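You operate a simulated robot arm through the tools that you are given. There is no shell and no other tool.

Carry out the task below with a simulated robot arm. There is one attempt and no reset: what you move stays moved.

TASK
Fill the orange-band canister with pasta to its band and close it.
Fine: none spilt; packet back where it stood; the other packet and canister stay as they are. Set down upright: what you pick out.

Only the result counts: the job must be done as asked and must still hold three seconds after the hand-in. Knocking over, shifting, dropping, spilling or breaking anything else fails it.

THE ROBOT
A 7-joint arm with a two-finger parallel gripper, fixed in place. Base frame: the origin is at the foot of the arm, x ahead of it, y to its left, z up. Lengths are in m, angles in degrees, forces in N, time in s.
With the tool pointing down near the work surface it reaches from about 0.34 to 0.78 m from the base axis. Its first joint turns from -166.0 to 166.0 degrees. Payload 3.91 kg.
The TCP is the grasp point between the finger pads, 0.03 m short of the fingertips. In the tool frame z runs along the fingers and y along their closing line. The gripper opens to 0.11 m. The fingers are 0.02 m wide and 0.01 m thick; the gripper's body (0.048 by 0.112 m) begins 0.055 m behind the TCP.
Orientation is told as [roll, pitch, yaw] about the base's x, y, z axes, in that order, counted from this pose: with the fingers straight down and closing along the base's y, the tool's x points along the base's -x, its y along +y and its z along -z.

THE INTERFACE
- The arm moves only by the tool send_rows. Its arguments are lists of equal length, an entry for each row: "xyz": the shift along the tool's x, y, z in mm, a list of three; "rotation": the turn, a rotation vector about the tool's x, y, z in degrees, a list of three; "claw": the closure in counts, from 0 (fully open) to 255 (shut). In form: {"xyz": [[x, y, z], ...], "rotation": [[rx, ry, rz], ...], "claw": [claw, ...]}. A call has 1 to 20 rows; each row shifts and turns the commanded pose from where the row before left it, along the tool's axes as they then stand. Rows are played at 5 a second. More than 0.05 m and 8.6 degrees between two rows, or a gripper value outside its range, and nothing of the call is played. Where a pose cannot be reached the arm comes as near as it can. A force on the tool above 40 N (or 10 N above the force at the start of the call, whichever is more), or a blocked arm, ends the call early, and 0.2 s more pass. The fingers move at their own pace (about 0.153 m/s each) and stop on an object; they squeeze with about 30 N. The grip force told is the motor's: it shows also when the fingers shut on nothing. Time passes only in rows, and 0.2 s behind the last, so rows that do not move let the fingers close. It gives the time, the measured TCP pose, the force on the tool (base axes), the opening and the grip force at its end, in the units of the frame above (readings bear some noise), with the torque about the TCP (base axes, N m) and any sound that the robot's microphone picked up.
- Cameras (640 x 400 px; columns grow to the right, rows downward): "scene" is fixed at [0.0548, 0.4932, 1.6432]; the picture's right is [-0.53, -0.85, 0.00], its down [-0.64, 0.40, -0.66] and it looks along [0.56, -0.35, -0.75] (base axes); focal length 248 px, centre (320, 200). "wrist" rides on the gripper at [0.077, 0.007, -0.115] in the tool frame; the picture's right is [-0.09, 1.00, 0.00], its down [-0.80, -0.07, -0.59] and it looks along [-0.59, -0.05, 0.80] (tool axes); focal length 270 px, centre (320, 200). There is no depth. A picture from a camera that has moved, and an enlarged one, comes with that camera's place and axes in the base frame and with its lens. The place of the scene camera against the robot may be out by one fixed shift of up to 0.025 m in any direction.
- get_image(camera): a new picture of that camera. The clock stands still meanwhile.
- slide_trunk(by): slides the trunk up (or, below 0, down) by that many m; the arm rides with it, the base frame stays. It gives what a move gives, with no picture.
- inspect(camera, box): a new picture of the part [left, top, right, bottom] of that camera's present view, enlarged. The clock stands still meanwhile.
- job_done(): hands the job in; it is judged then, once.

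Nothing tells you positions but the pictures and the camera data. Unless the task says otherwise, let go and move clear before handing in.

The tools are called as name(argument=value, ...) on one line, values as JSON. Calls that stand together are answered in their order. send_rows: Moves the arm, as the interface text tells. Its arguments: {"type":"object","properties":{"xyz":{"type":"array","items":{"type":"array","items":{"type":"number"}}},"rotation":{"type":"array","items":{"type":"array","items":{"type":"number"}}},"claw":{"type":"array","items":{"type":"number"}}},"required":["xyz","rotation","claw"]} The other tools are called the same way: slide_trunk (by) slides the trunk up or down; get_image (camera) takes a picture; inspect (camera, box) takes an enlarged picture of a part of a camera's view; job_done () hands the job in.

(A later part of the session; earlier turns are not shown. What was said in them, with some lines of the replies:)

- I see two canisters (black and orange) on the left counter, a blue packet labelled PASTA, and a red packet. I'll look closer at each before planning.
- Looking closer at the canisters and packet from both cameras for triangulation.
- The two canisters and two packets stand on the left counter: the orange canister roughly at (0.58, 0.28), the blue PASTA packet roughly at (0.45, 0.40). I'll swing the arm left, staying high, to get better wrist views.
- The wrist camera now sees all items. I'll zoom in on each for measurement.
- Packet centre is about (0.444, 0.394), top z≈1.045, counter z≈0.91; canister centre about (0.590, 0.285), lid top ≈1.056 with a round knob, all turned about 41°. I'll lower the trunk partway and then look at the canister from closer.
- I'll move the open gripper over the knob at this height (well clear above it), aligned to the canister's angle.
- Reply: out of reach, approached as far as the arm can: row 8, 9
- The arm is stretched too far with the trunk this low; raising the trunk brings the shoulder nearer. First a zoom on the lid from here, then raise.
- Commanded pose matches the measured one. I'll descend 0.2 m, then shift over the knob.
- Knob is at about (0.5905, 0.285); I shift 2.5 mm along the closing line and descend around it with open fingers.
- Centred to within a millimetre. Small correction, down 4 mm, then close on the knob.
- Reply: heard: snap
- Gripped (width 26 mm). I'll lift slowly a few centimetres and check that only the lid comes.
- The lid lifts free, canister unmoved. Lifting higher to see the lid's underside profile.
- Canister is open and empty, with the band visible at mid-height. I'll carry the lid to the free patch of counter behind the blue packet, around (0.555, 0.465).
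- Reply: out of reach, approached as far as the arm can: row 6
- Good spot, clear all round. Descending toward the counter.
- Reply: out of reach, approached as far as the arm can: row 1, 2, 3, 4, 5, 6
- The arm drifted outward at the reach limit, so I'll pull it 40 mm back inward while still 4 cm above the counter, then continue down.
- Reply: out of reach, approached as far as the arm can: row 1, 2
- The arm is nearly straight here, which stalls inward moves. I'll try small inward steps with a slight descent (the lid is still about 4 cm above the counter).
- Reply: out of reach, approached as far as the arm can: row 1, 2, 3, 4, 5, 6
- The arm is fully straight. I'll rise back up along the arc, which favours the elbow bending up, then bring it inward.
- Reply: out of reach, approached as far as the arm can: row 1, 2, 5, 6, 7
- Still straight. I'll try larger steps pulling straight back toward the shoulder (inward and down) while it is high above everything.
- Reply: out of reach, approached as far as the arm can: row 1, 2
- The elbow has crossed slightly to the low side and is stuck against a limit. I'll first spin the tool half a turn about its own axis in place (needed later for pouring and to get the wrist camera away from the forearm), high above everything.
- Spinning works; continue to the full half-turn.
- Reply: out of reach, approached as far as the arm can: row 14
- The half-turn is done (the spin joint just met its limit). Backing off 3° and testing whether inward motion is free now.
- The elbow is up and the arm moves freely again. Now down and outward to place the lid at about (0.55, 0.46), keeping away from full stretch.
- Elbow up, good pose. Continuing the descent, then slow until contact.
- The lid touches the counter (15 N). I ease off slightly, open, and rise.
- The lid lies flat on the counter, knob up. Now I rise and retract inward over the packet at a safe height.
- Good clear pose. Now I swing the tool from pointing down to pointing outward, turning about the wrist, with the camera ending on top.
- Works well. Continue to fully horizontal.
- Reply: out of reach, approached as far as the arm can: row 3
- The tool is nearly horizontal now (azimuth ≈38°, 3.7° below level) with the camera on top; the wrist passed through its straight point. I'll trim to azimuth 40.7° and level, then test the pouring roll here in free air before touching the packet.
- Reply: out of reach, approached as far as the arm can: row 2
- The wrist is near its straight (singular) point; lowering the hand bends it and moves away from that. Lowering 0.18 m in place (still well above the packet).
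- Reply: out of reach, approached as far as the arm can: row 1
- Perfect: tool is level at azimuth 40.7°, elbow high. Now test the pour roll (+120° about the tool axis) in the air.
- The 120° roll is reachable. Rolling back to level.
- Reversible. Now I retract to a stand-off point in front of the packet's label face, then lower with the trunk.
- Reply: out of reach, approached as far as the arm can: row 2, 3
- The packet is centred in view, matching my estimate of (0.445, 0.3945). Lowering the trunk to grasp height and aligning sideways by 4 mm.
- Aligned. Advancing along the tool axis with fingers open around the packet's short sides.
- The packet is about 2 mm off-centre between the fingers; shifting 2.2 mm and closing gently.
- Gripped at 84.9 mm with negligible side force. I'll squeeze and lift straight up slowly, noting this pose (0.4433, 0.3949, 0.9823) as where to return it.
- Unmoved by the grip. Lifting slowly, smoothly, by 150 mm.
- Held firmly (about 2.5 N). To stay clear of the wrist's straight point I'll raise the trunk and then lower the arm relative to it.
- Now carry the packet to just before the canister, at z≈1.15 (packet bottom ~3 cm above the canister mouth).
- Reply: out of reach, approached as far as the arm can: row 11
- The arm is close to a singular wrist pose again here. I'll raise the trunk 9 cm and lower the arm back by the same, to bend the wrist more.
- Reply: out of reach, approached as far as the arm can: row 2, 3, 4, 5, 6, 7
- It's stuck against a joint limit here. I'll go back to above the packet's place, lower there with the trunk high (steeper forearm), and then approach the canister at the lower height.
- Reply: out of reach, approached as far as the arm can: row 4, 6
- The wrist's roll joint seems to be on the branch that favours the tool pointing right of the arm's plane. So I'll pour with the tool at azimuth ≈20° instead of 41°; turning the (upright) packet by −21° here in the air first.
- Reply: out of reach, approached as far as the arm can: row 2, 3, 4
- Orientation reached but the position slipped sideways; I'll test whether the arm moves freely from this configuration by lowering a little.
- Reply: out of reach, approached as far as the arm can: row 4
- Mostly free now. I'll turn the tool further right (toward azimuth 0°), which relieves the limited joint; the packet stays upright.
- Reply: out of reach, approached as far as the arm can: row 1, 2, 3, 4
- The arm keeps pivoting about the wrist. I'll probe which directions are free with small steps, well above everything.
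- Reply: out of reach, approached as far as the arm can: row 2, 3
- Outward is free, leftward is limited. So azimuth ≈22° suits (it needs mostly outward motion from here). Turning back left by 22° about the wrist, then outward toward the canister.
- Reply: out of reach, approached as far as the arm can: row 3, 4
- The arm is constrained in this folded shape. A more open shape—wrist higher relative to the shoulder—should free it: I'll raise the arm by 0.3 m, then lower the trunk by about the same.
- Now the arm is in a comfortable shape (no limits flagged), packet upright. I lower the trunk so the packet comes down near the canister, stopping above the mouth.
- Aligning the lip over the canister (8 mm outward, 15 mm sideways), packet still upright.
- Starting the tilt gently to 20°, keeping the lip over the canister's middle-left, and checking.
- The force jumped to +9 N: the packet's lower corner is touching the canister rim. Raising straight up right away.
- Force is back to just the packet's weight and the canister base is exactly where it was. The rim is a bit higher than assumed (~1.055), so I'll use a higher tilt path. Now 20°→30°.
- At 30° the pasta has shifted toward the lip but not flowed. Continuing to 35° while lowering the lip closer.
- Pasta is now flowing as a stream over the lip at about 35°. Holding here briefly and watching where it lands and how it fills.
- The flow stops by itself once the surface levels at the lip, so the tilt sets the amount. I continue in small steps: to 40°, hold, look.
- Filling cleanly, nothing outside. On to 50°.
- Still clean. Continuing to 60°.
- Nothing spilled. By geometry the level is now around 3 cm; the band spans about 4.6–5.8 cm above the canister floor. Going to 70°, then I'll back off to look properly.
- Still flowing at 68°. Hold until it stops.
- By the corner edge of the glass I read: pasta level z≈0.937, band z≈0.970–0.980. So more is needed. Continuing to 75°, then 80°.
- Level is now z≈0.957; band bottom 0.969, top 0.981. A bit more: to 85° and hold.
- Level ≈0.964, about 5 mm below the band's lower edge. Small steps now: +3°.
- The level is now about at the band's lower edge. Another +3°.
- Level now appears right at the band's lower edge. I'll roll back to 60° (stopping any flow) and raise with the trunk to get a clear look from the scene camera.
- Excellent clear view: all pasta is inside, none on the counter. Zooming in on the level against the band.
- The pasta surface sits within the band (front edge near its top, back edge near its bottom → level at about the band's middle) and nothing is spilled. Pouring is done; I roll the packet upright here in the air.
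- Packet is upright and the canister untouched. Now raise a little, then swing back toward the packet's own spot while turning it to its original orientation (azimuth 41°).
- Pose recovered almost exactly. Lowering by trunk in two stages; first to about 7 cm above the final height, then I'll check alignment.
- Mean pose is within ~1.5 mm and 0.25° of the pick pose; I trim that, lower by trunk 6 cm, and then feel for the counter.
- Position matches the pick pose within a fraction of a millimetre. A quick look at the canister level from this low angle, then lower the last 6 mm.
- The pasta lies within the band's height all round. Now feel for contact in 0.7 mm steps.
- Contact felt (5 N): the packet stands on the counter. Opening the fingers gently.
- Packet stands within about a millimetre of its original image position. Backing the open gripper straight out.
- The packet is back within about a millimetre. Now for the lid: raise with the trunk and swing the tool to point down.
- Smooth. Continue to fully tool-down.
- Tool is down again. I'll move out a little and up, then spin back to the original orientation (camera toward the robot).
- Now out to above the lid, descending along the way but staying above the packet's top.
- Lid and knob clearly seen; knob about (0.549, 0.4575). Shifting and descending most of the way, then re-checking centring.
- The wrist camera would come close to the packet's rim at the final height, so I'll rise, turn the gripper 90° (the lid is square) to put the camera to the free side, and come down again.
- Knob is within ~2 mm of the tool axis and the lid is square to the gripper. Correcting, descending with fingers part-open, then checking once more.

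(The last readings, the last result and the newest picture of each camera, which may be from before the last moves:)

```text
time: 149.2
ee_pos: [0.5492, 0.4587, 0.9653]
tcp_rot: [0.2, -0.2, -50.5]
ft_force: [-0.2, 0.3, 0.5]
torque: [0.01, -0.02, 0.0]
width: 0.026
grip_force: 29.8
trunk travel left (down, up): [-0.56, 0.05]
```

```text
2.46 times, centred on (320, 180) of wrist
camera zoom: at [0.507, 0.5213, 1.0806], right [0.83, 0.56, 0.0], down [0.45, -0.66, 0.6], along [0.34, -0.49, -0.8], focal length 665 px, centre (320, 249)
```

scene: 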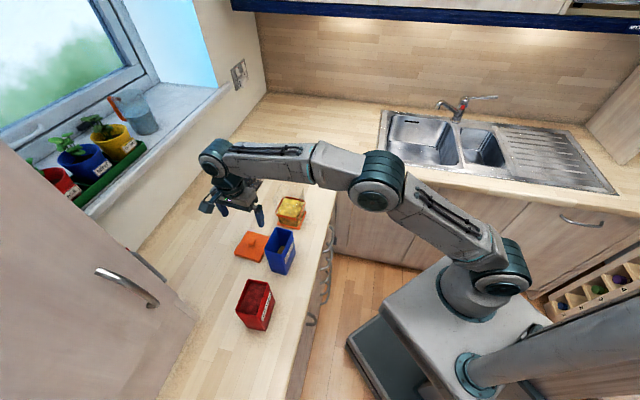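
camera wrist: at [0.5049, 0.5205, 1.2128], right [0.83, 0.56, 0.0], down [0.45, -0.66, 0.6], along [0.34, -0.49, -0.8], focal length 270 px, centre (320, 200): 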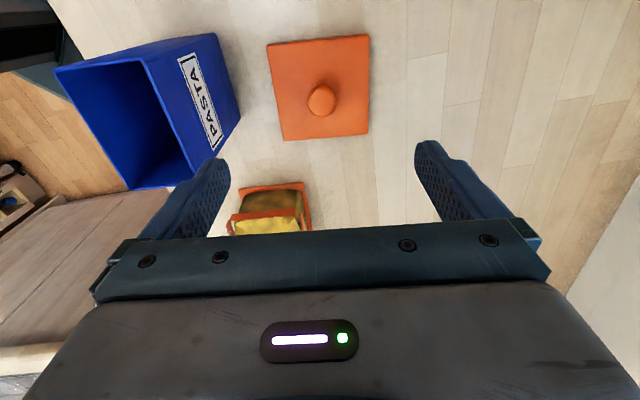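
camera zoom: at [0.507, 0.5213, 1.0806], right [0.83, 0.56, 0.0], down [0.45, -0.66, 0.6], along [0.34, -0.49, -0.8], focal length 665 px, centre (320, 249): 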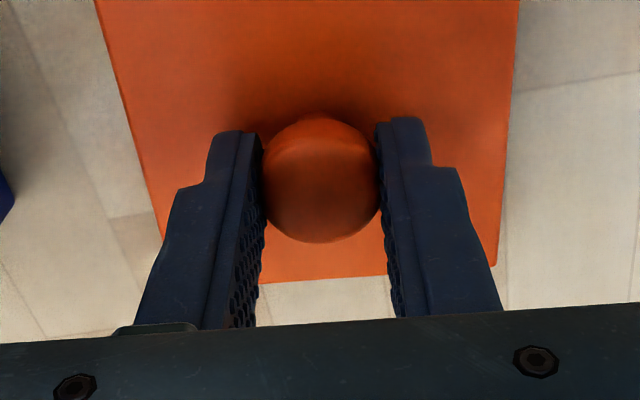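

The knob is gripped again. Lifting the lid straight up slowly.

send_rows(xyz=[[0, 0, -4], [0, 0, -8], [0, 0, -15], [0, 0, -25], [0, 0, -30], [0, 0, -30], [0, 0, -30], [0, 0, -28], [0, 0, 0]], rotation=[[0, 0, 0], [0, 0, 0], [0, 0, 0], [0, 0, 0], [0, 0, 0], [0, 0, 0], [0, 0, 0], [0, 0, 0], [0, 0, 0]], claw=[255, 255, 255, 255, 255, 255, 255, 255, 255])

get_image(camera="scene")

get_image(camera="wrist")

```text
time: 151.2
ee_pos: [0.5493, 0.4586, 1.1351]
tcp_rot: [0.1, -0.1, -50.5]
ft_force: [0.7, 0.7, -1.0]
torque: [0.03, -0.01, -0.03]
width: 0.0259
grip_force: 30.1
trunk travel left (down, up): [-0.56, 0.05]
```

```text
taken
```

scene: 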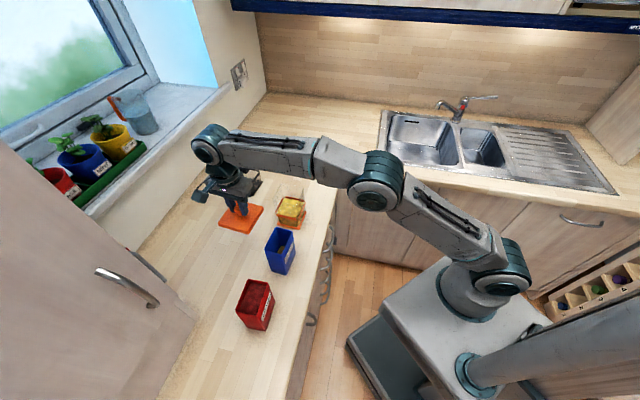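

```text
taken
camera wrist: at [0.5066, 0.5219, 1.2491], right [0.82, 0.57, 0.0], down [0.45, -0.66, 0.6], along [0.34, -0.49, -0.8], focal length 270 px, centre (320, 200)
```

wrist: 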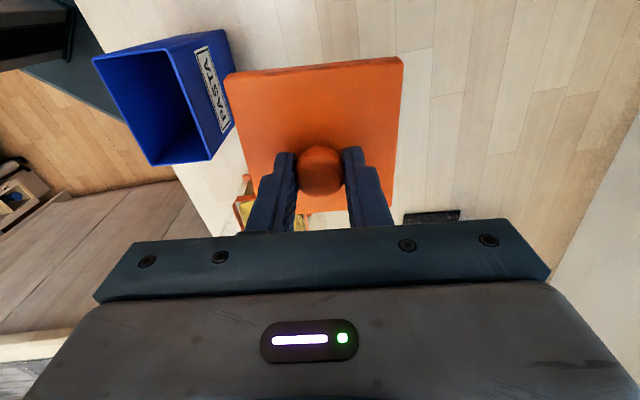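

Carrying the lid over to above the canister (30–40 mm above its rim), turning 2° to match its angle.

send_rows(xyz=[[-12, -6, -8], [-24, -12, -7], [-26, -12.5, 0], [-26, -12.5, 0], [-26, -12.5, 0], [-24, -12, 0], [-14, -7, 0], [-7.1, -3.7, 0], [0, 0, 0]], rotation=[[0, 0, 0], [0, 0, 0], [0, 0, 0], [0, 0, 0], [0, 0, 0], [0, 0, 0], [0, 0, -1], [0, 0, -1], [0, 0, 0]], claw=[255, 255, 255, 255, 255, 255, 255, 255, 255])

get_image(camera="wrist")

inspect(camera="scene", box=[240, 130, 340, 240])

send_rows(xyz=[[0, 0, 0]], rotation=[[0, 0, 0]], claw=[255])

send_rows(xyz=[[0, 0, 0]], rotation=[[0, 0, 0]], claw=[255])

```text
time: 153.2
ee_pos: [0.589, 0.2876, 1.1504]
tcp_rot: [0.0, -0.2, -48.6]
ft_force: [-0.6, 1.1, 0.3]
torque: [0.04, -0.03, -0.01]
width: 0.026
grip_force: 30.2
trunk travel left (down, up): [-0.56, 0.05]
```

```text
taken
camera wrist: at [0.5445, 0.3488, 1.2659], right [0.8, 0.59, 0.0], down [0.48, -0.65, 0.6], along [0.36, -0.48, -0.8], focal length 270 px, centre (320, 200)
```

wrist: 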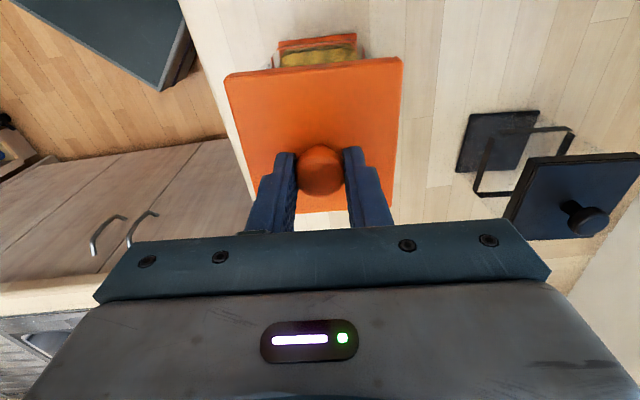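

```text
3.64 times, centred on (290, 185) of scene
camera zoom: at [0.0548, 0.4932, 1.6432], right [-0.53, -0.85, 0.0], down [-0.64, 0.4, -0.66], along [0.56, -0.35, -0.75], focal length 900 px, centre (429, 254)
```

zoom: 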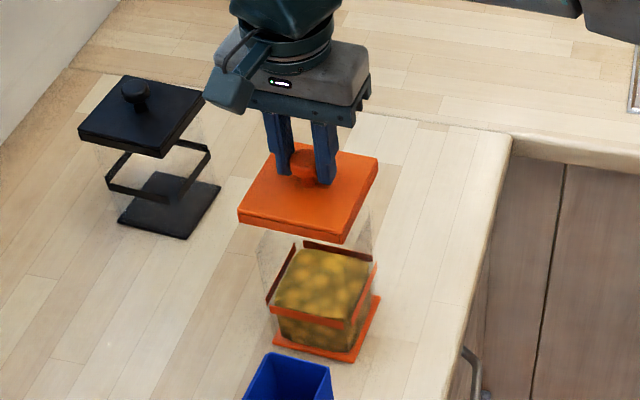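

```text
time: 153.6
ee_pos: [0.588, 0.2872, 1.1505]
tcp_rot: [0.1, -0.2, -48.4]
ft_force: [0.0, 0.2, -0.6]
torque: [0.01, 0.0, 0.01]
width: 0.0261
grip_force: 29.9
trunk travel left (down, up): [-0.56, 0.05]
```

```text
time: 154.0
ee_pos: [0.5898, 0.2881, 1.1502]
tcp_rot: [0.1, -0.2, -48.5]
ft_force: [-0.1, -0.3, -0.6]
torque: [0.02, 0.0, -0.01]
width: 0.0265
grip_force: 30.5
trunk travel left (down, up): [-0.56, 0.05]
```

Using the reported camera poses to compare with the original lid grip, I need a ~2 mm sideways trim. Then descending to just above the rim.

send_rows(xyz=[[-2.2, -0.7, 5], [0, 0, 15], [0, 0, 15], [0, 0, 10], [0, 0, 0]], rotation=[[0, 0, 0], [0, 0, 0], [0, 0, 0], [0, 0, 0], [0, 0, 0]], claw=[255, 255, 255, 255, 255])

get_image(camera="wrist")

inspect(camera="scene", box=[262, 172, 318, 236])

```text
time: 155.2
ee_pos: [0.5894, 0.2839, 1.1057]
tcp_rot: [0.2, -0.2, -48.4]
ft_force: [0.7, -0.1, -0.8]
torque: [0.0, -0.04, -0.03]
width: 0.0258
grip_force: 30.1
trunk travel left (down, up): [-0.56, 0.05]
```

```text
taken
camera wrist: at [0.5455, 0.3452, 1.2213], right [0.8, 0.59, 0.0], down [0.47, -0.65, 0.6], along [0.36, -0.48, -0.8], focal length 270 px, centre (320, 200)
```

wrist: 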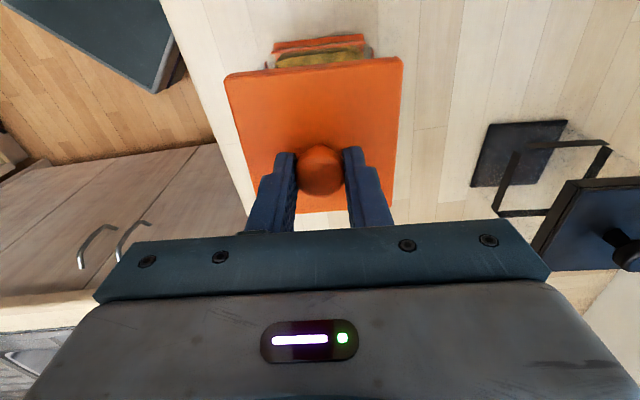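

```text
6.25 times, centred on (290, 204) of scene
camera zoom: at [0.0548, 0.4932, 1.6432], right [-0.53, -0.85, 0.0], down [-0.64, 0.4, -0.66], along [0.56, -0.35, -0.75], focal length 1547 px, centre (508, 175)
```

zoom: 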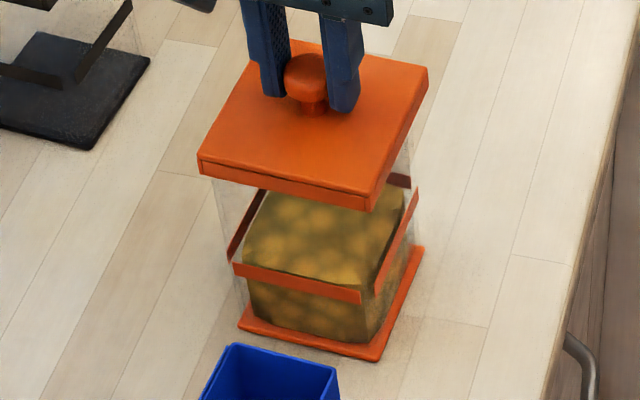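

Nearly there. I'll look at higher zoom for alignment between the lid and the glass before setting down.

inspect(camera="scene", box=[270, 175, 312, 217])

inspect(camera="wrist", box=[215, 20, 415, 220])

```text
9.52 times, centred on (291, 196) of scene
camera zoom: at [0.0548, 0.4932, 1.6432], right [-0.53, -0.85, 0.0], down [-0.64, 0.4, -0.66], along [0.56, -0.35, -0.75], focal length 2357 px, centre (596, 238)
```

zoom: 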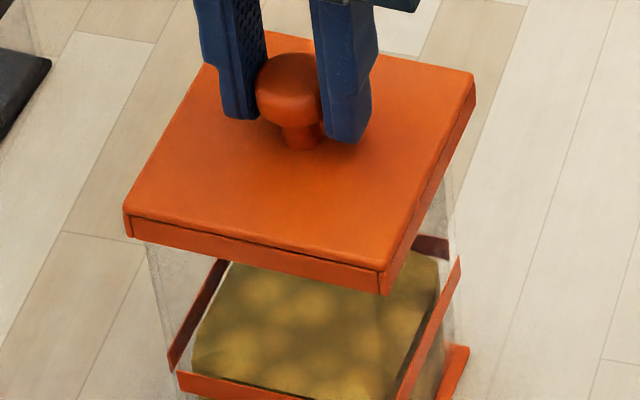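

```text
2.00 times, centred on (315, 120) of wrist
camera zoom: at [0.5455, 0.3452, 1.2213], right [0.8, 0.59, 0.0], down [0.47, -0.65, 0.6], along [0.36, -0.48, -0.8], focal length 541 px, centre (330, 360)
```

zoom: 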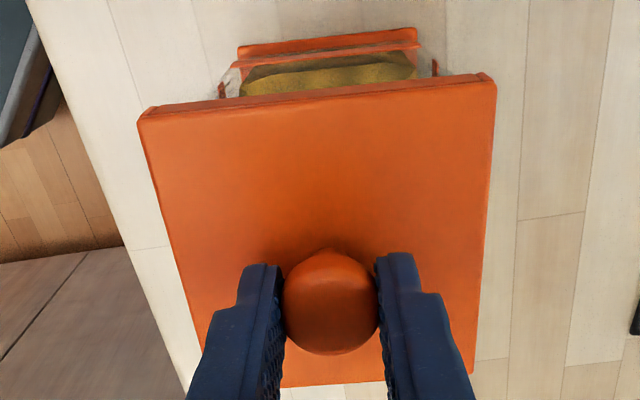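

The close view shows the canister centre is 2.6 mm outward and 0.8 mm sideways of the lid centre. Correcting that at this height and re-checking.

send_rows(xyz=[[0.8, 2.6, 0], [0, 0, 0]], rotation=[[0, 0, -0.2], [0, 0, 0]], claw=[255, 255])

inspect(camera="wrist", box=[215, 20, 415, 220])

inspect(camera="scene", box=[262, 172, 318, 236])

```text
time: 155.8
ee_pos: [0.5918, 0.2872, 1.1057]
tcp_rot: [0.2, -0.2, -48.4]
ft_force: [-0.1, 0.3, -0.8]
torque: [-0.03, 0.0, -0.03]
width: 0.0261
grip_force: 29.8
trunk travel left (down, up): [-0.56, 0.05]
```

```text
2.00 times, centred on (315, 120) of wrist
camera zoom: at [0.5465, 0.3481, 1.2215], right [0.8, 0.6, 0.0], down [0.48, -0.64, 0.6], along [0.36, -0.48, -0.8], focal length 541 px, centre (330, 360)
```

zoom: 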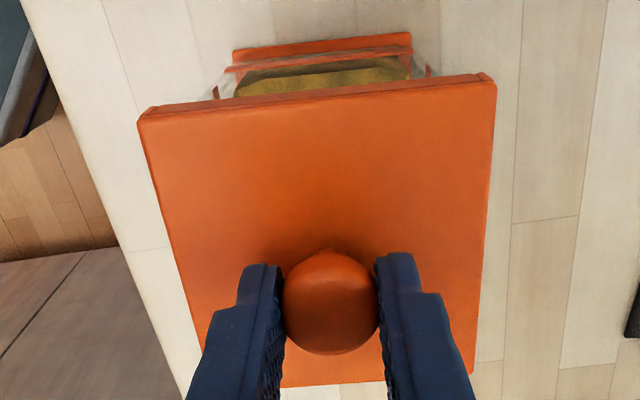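

```text
6.25 times, centred on (290, 204) of scene
camera zoom: at [0.0548, 0.4932, 1.6432], right [-0.53, -0.85, 0.0], down [-0.64, 0.4, -0.66], along [0.56, -0.35, -0.75], focal length 1547 px, centre (508, 175)
```

zoom: 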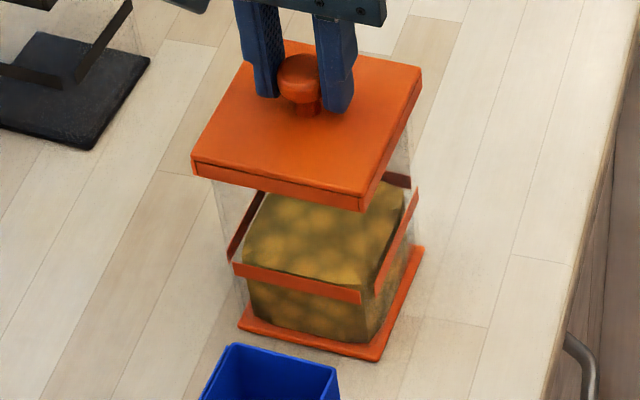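

Both views now agree that the lid is centred. Descending onto the canister in small steps, watching force.

send_rows(xyz=[[0, 0, 3], [0, 0, 3], [0, 0, 1.5], [0, 0, 0]], rotation=[[0, 0, 0], [0, 0, 0], [0, 0, 0], [0, 0, 0]], claw=[255, 255, 255, 255])

send_rows(xyz=[[0, 0, 1.2], [0, 0, 1.2], [0, 0, 0]], rotation=[[0, 0, 0], [0, 0, 0], [0, 0, 0]], claw=[255, 255, 255])

inspect(camera="scene", box=[262, 172, 318, 236])

```text
time: 156.8
ee_pos: [0.5909, 0.286, 1.0989]
tcp_rot: [0.1, -0.1, -48.3]
ft_force: [-0.5, -0.2, -0.1]
torque: [0.0, 0.01, 0.01]
width: 0.0262
grip_force: 30.0
trunk travel left (down, up): [-0.56, 0.05]
```

```text
time: 157.6
ee_pos: [0.5908, 0.287, 1.0966]
tcp_rot: [0.1, -0.2, -48.3]
ft_force: [-0.2, -0.1, -0.7]
torque: [0.01, -0.03, -0.02]
width: 0.0261
grip_force: 30.1
trunk travel left (down, up): [-0.56, 0.05]
```

```text
6.25 times, centred on (290, 204) of scene
camera zoom: at [0.0548, 0.4932, 1.6432], right [-0.53, -0.85, 0.0], down [-0.64, 0.4, -0.66], along [0.56, -0.35, -0.75], focal length 1547 px, centre (508, 175)
```

zoom: 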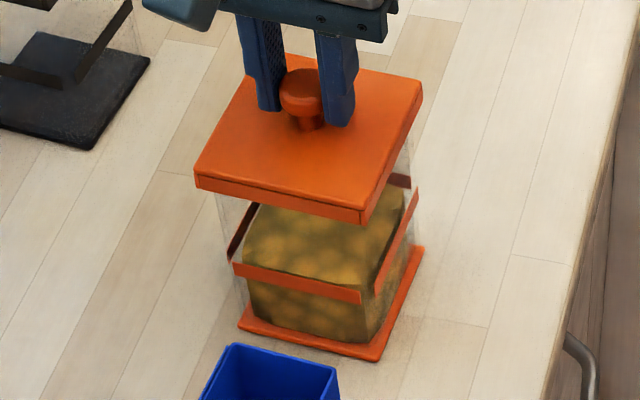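

About 4 mm left. Continuing carefully.

send_rows(xyz=[[0, 0, 1.2], [0, 0, 1.2], [0, 0, 0]], rotation=[[0, 0, 0], [0, 0, 0], [0, 0, 0]], claw=[255, 255, 255])

send_rows(xyz=[[0, 0, 1], [0, 0, 0]], rotation=[[0, 0, 0], [0, 0, 0]], claw=[255, 255])

send_rows(xyz=[[0, 0, 1], [0, 0, 0]], rotation=[[0, 0, 0], [0, 0, 0]], claw=[255, 255])

```text
time: 158.4
ee_pos: [0.5918, 0.2872, 1.0921]
tcp_rot: [0.0, -0.2, -48.3]
ft_force: [0.2, 0.0, 0.3]
torque: [0.02, -0.02, -0.02]
width: 0.0261
grip_force: 29.8
trunk travel left (down, up): [-0.56, 0.05]
```

```text
time: 159.0
ee_pos: [0.5911, 0.288, 1.0936]
tcp_rot: [0.3, -0.2, -48.3]
ft_force: [-0.8, 0.6, 3.9]
torque: [0.01, 0.03, 0.02]
width: 0.026
grip_force: 29.8
trunk travel left (down, up): [-0.56, 0.05]
heard: snap
```

```text
time: 159.6
ee_pos: [0.5911, 0.2862, 1.0924]
tcp_rot: [0.3, -0.2, -48.3]
ft_force: [-1.0, -0.6, 12.3]
torque: [0.04, 0.06, 0.0]
width: 0.0261
grip_force: 30.0
trunk travel left (down, up): [-0.56, 0.05]
```

A "snap" was heard and 12 N contact felt: the lid has seated. Checking the view before releasing.

inspect(camera="scene", box=[262, 172, 318, 236])

inspect(camera="wrist", box=[215, 20, 415, 220])

```text
6.25 times, centred on (290, 204) of scene
camera zoom: at [0.0548, 0.4932, 1.6432], right [-0.53, -0.85, 0.0], down [-0.64, 0.4, -0.66], along [0.56, -0.35, -0.75], focal length 1547 px, centre (508, 175)
```

zoom: 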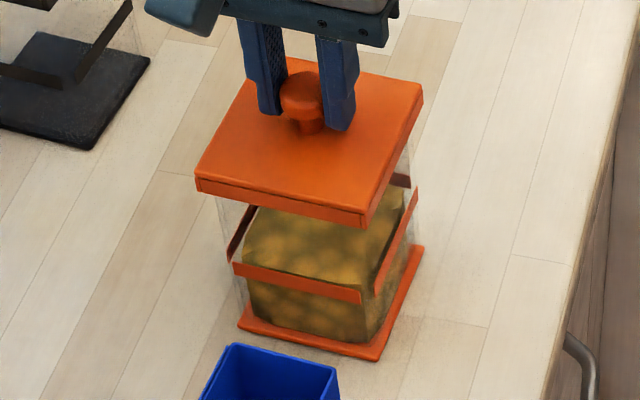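

```text
2.00 times, centred on (315, 120) of wrist
camera zoom: at [0.546, 0.348, 1.2084], right [0.8, 0.6, 0.01], down [0.48, -0.65, 0.6], along [0.36, -0.48, -0.8], focal length 541 px, centre (330, 360)
```

zoom: 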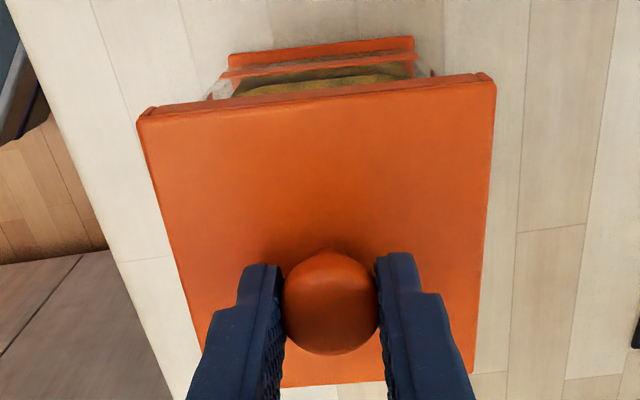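

The lid's outline matches its original closed position. Easing off, opening and rising.

send_rows(xyz=[[0, 0, -1], [0, 0, 0], [0, 0, 0], [0, 0, 0], [0, 0, 0], [0, 0, 0]], rotation=[[0, 0, 0], [0, 0, 0], [0, 0, 0], [0, 0, 0], [0, 0, 0], [0, 0, 0]], claw=[255, 190, 180, 150, 100, 60])

send_rows(xyz=[[0, 0, -8], [0, 0, -20], [0, 0, -30], [0, 0, -30], [0, 0, -30], [0, 0, 0]], rotation=[[0, 0, 0], [0, 0, 0], [0, 0, 0], [0, 0, 0], [0, 0, 0], [0, 0, 0]], claw=[60, 60, 60, 60, 60, 60])

get_image(camera="scene")

inspect(camera="scene", box=[262, 172, 318, 236])

```text
time: 161.0
ee_pos: [0.5909, 0.2862, 1.093]
tcp_rot: [0.1, -0.2, -48.3]
ft_force: [-0.8, 0.0, 0.3]
torque: [0.01, -0.04, 0.01]
width: 0.084
grip_force: 0.0
trunk travel left (down, up): [-0.56, 0.05]
```

```text
time: 162.4
ee_pos: [0.5913, 0.2889, 1.2106]
tcp_rot: [0.1, -0.2, -48.4]
ft_force: [-0.1, 1.0, 0.2]
torque: [0.02, 0.01, 0.01]
width: 0.084
grip_force: 0.1
trunk travel left (down, up): [-0.56, 0.05]
```

```text
taken
```

scene: 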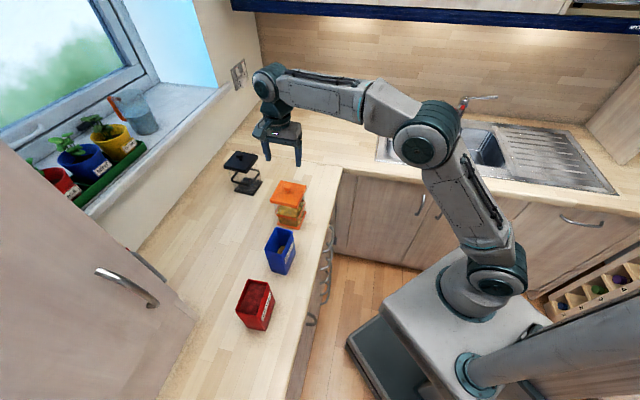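

```text
6.25 times, centred on (290, 204) of scene
camera zoom: at [0.0548, 0.4932, 1.6432], right [-0.53, -0.85, 0.0], down [-0.64, 0.4, -0.66], along [0.56, -0.35, -0.75], focal length 1547 px, centre (508, 175)
```

zoom: 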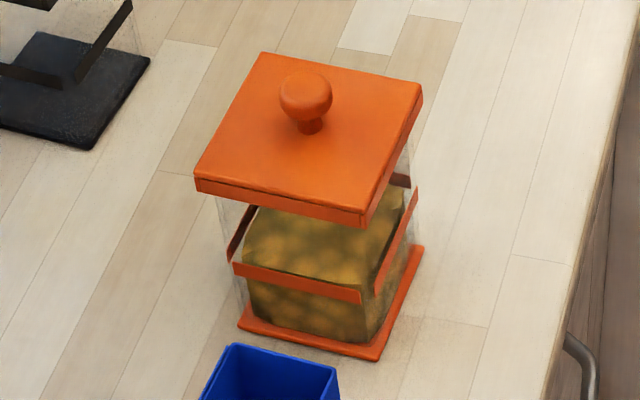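

The canister is closed exactly as originally seen, pasta at the band. Moving the arm clear and checking everything else.

send_rows(xyz=[[0, -15, -10], [0, -30, -10], [0, -30, -10], [0, -30, -10], [0, -30, -10], [0, -20, 0], [0, 0, 0], [0, 0, 0], [0, 0, 0]], rotation=[[0, 0, 0], [0, 0, 0], [0, 0, 0], [0, 0, 0], [0, 0, 0], [0, 0, 0], [0, 0, 0], [0, 0, 0], [0, 0, 0]], claw=[60, 60, 60, 60, 60, 60, 60, 60, 60])

get_image(camera="scene")

inspect(camera="scene", box=[215, 140, 275, 200])

inspect(camera="scene", box=[200, 210, 360, 350])

inspect(camera="scene", box=[255, 220, 311, 280])

```text
time: 164.4
ee_pos: [0.4747, 0.1859, 1.2605]
tcp_rot: [0.1, -0.2, -48.3]
ft_force: [-1.0, 0.9, 0.5]
torque: [-0.01, 0.01, 0.0]
width: 0.0842
grip_force: 0.0
trunk travel left (down, up): [-0.56, 0.05]
```

```text
taken
```

scene: 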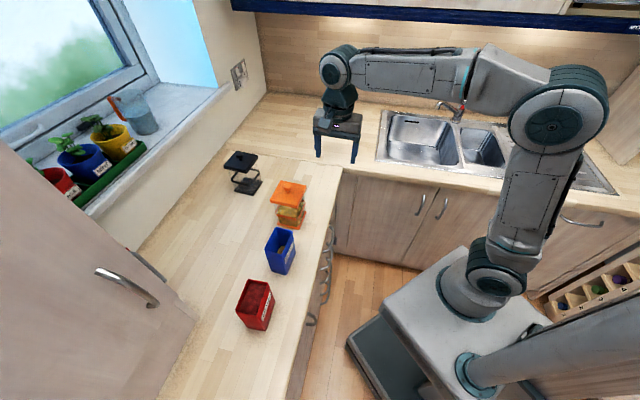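

```text
6.67 times, centred on (245, 170) of scene
camera zoom: at [0.0548, 0.4932, 1.6432], right [-0.53, -0.85, 0.0], down [-0.64, 0.4, -0.66], along [0.56, -0.35, -0.75], focal length 1650 px, centre (820, 400)
```

zoom: 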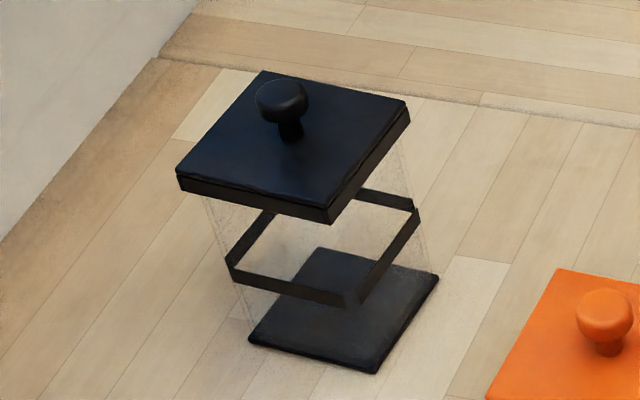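

```text
2.86 times, centred on (280, 280) of scene
camera zoom: at [0.0548, 0.4932, 1.6432], right [-0.53, -0.85, 0.0], down [-0.64, 0.4, -0.66], along [0.56, -0.35, -0.75], focal length 707 px, centre (434, -29)
```

zoom: 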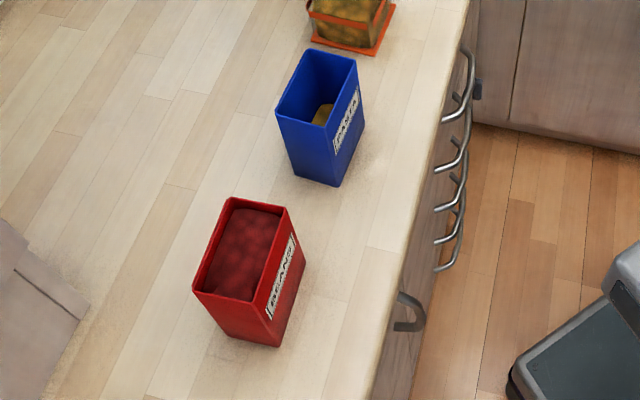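

```text
6.67 times, centred on (283, 250) of scene
camera zoom: at [0.0548, 0.4932, 1.6432], right [-0.53, -0.85, 0.0], down [-0.64, 0.4, -0.66], along [0.56, -0.35, -0.75], focal length 1650 px, centre (567, -133)
```

zoom: 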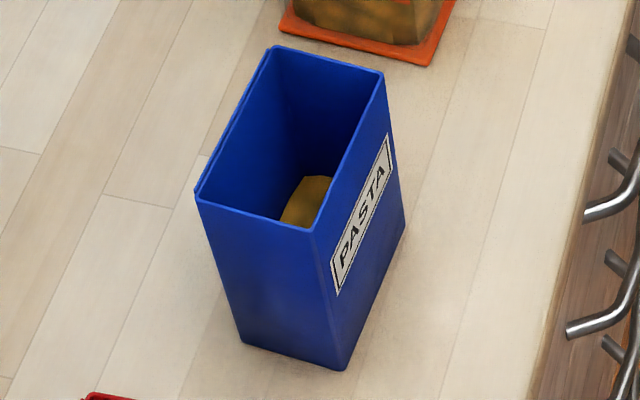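

The orange canister is filled to its band and closed. The pasta packet stands upright back in its place, the red packet and black canister look unchanged, and no pasta is visible on the counter. The arm is clear, so I'm handing in.

job_done()

```text
The job is handed in.
```

I filled the orange-band canister with pasta to its band and closed it. The lid clicked shut, and in the camera picture it sits where it did at the start.

- **Fill level:** The pasta surface lies within the height of the band, at roughly its middle as judged from the camera views.
- **Packet:** The pasta packet stands upright, within about a millimetre of where it was. A little pasta is left in it.
- **Spills:** I saw no pasta on the counter.
- **Other items:** The red packet and the black canister look unmoved in the before and after pictures.
- **One contact:** During the first tilt, the packet's lower corner touched the canister's rim with about 11 N. I raised it straight away, and the canister's base had not shifted.

The gripper let go of the lid, and the arm is clear of everything.
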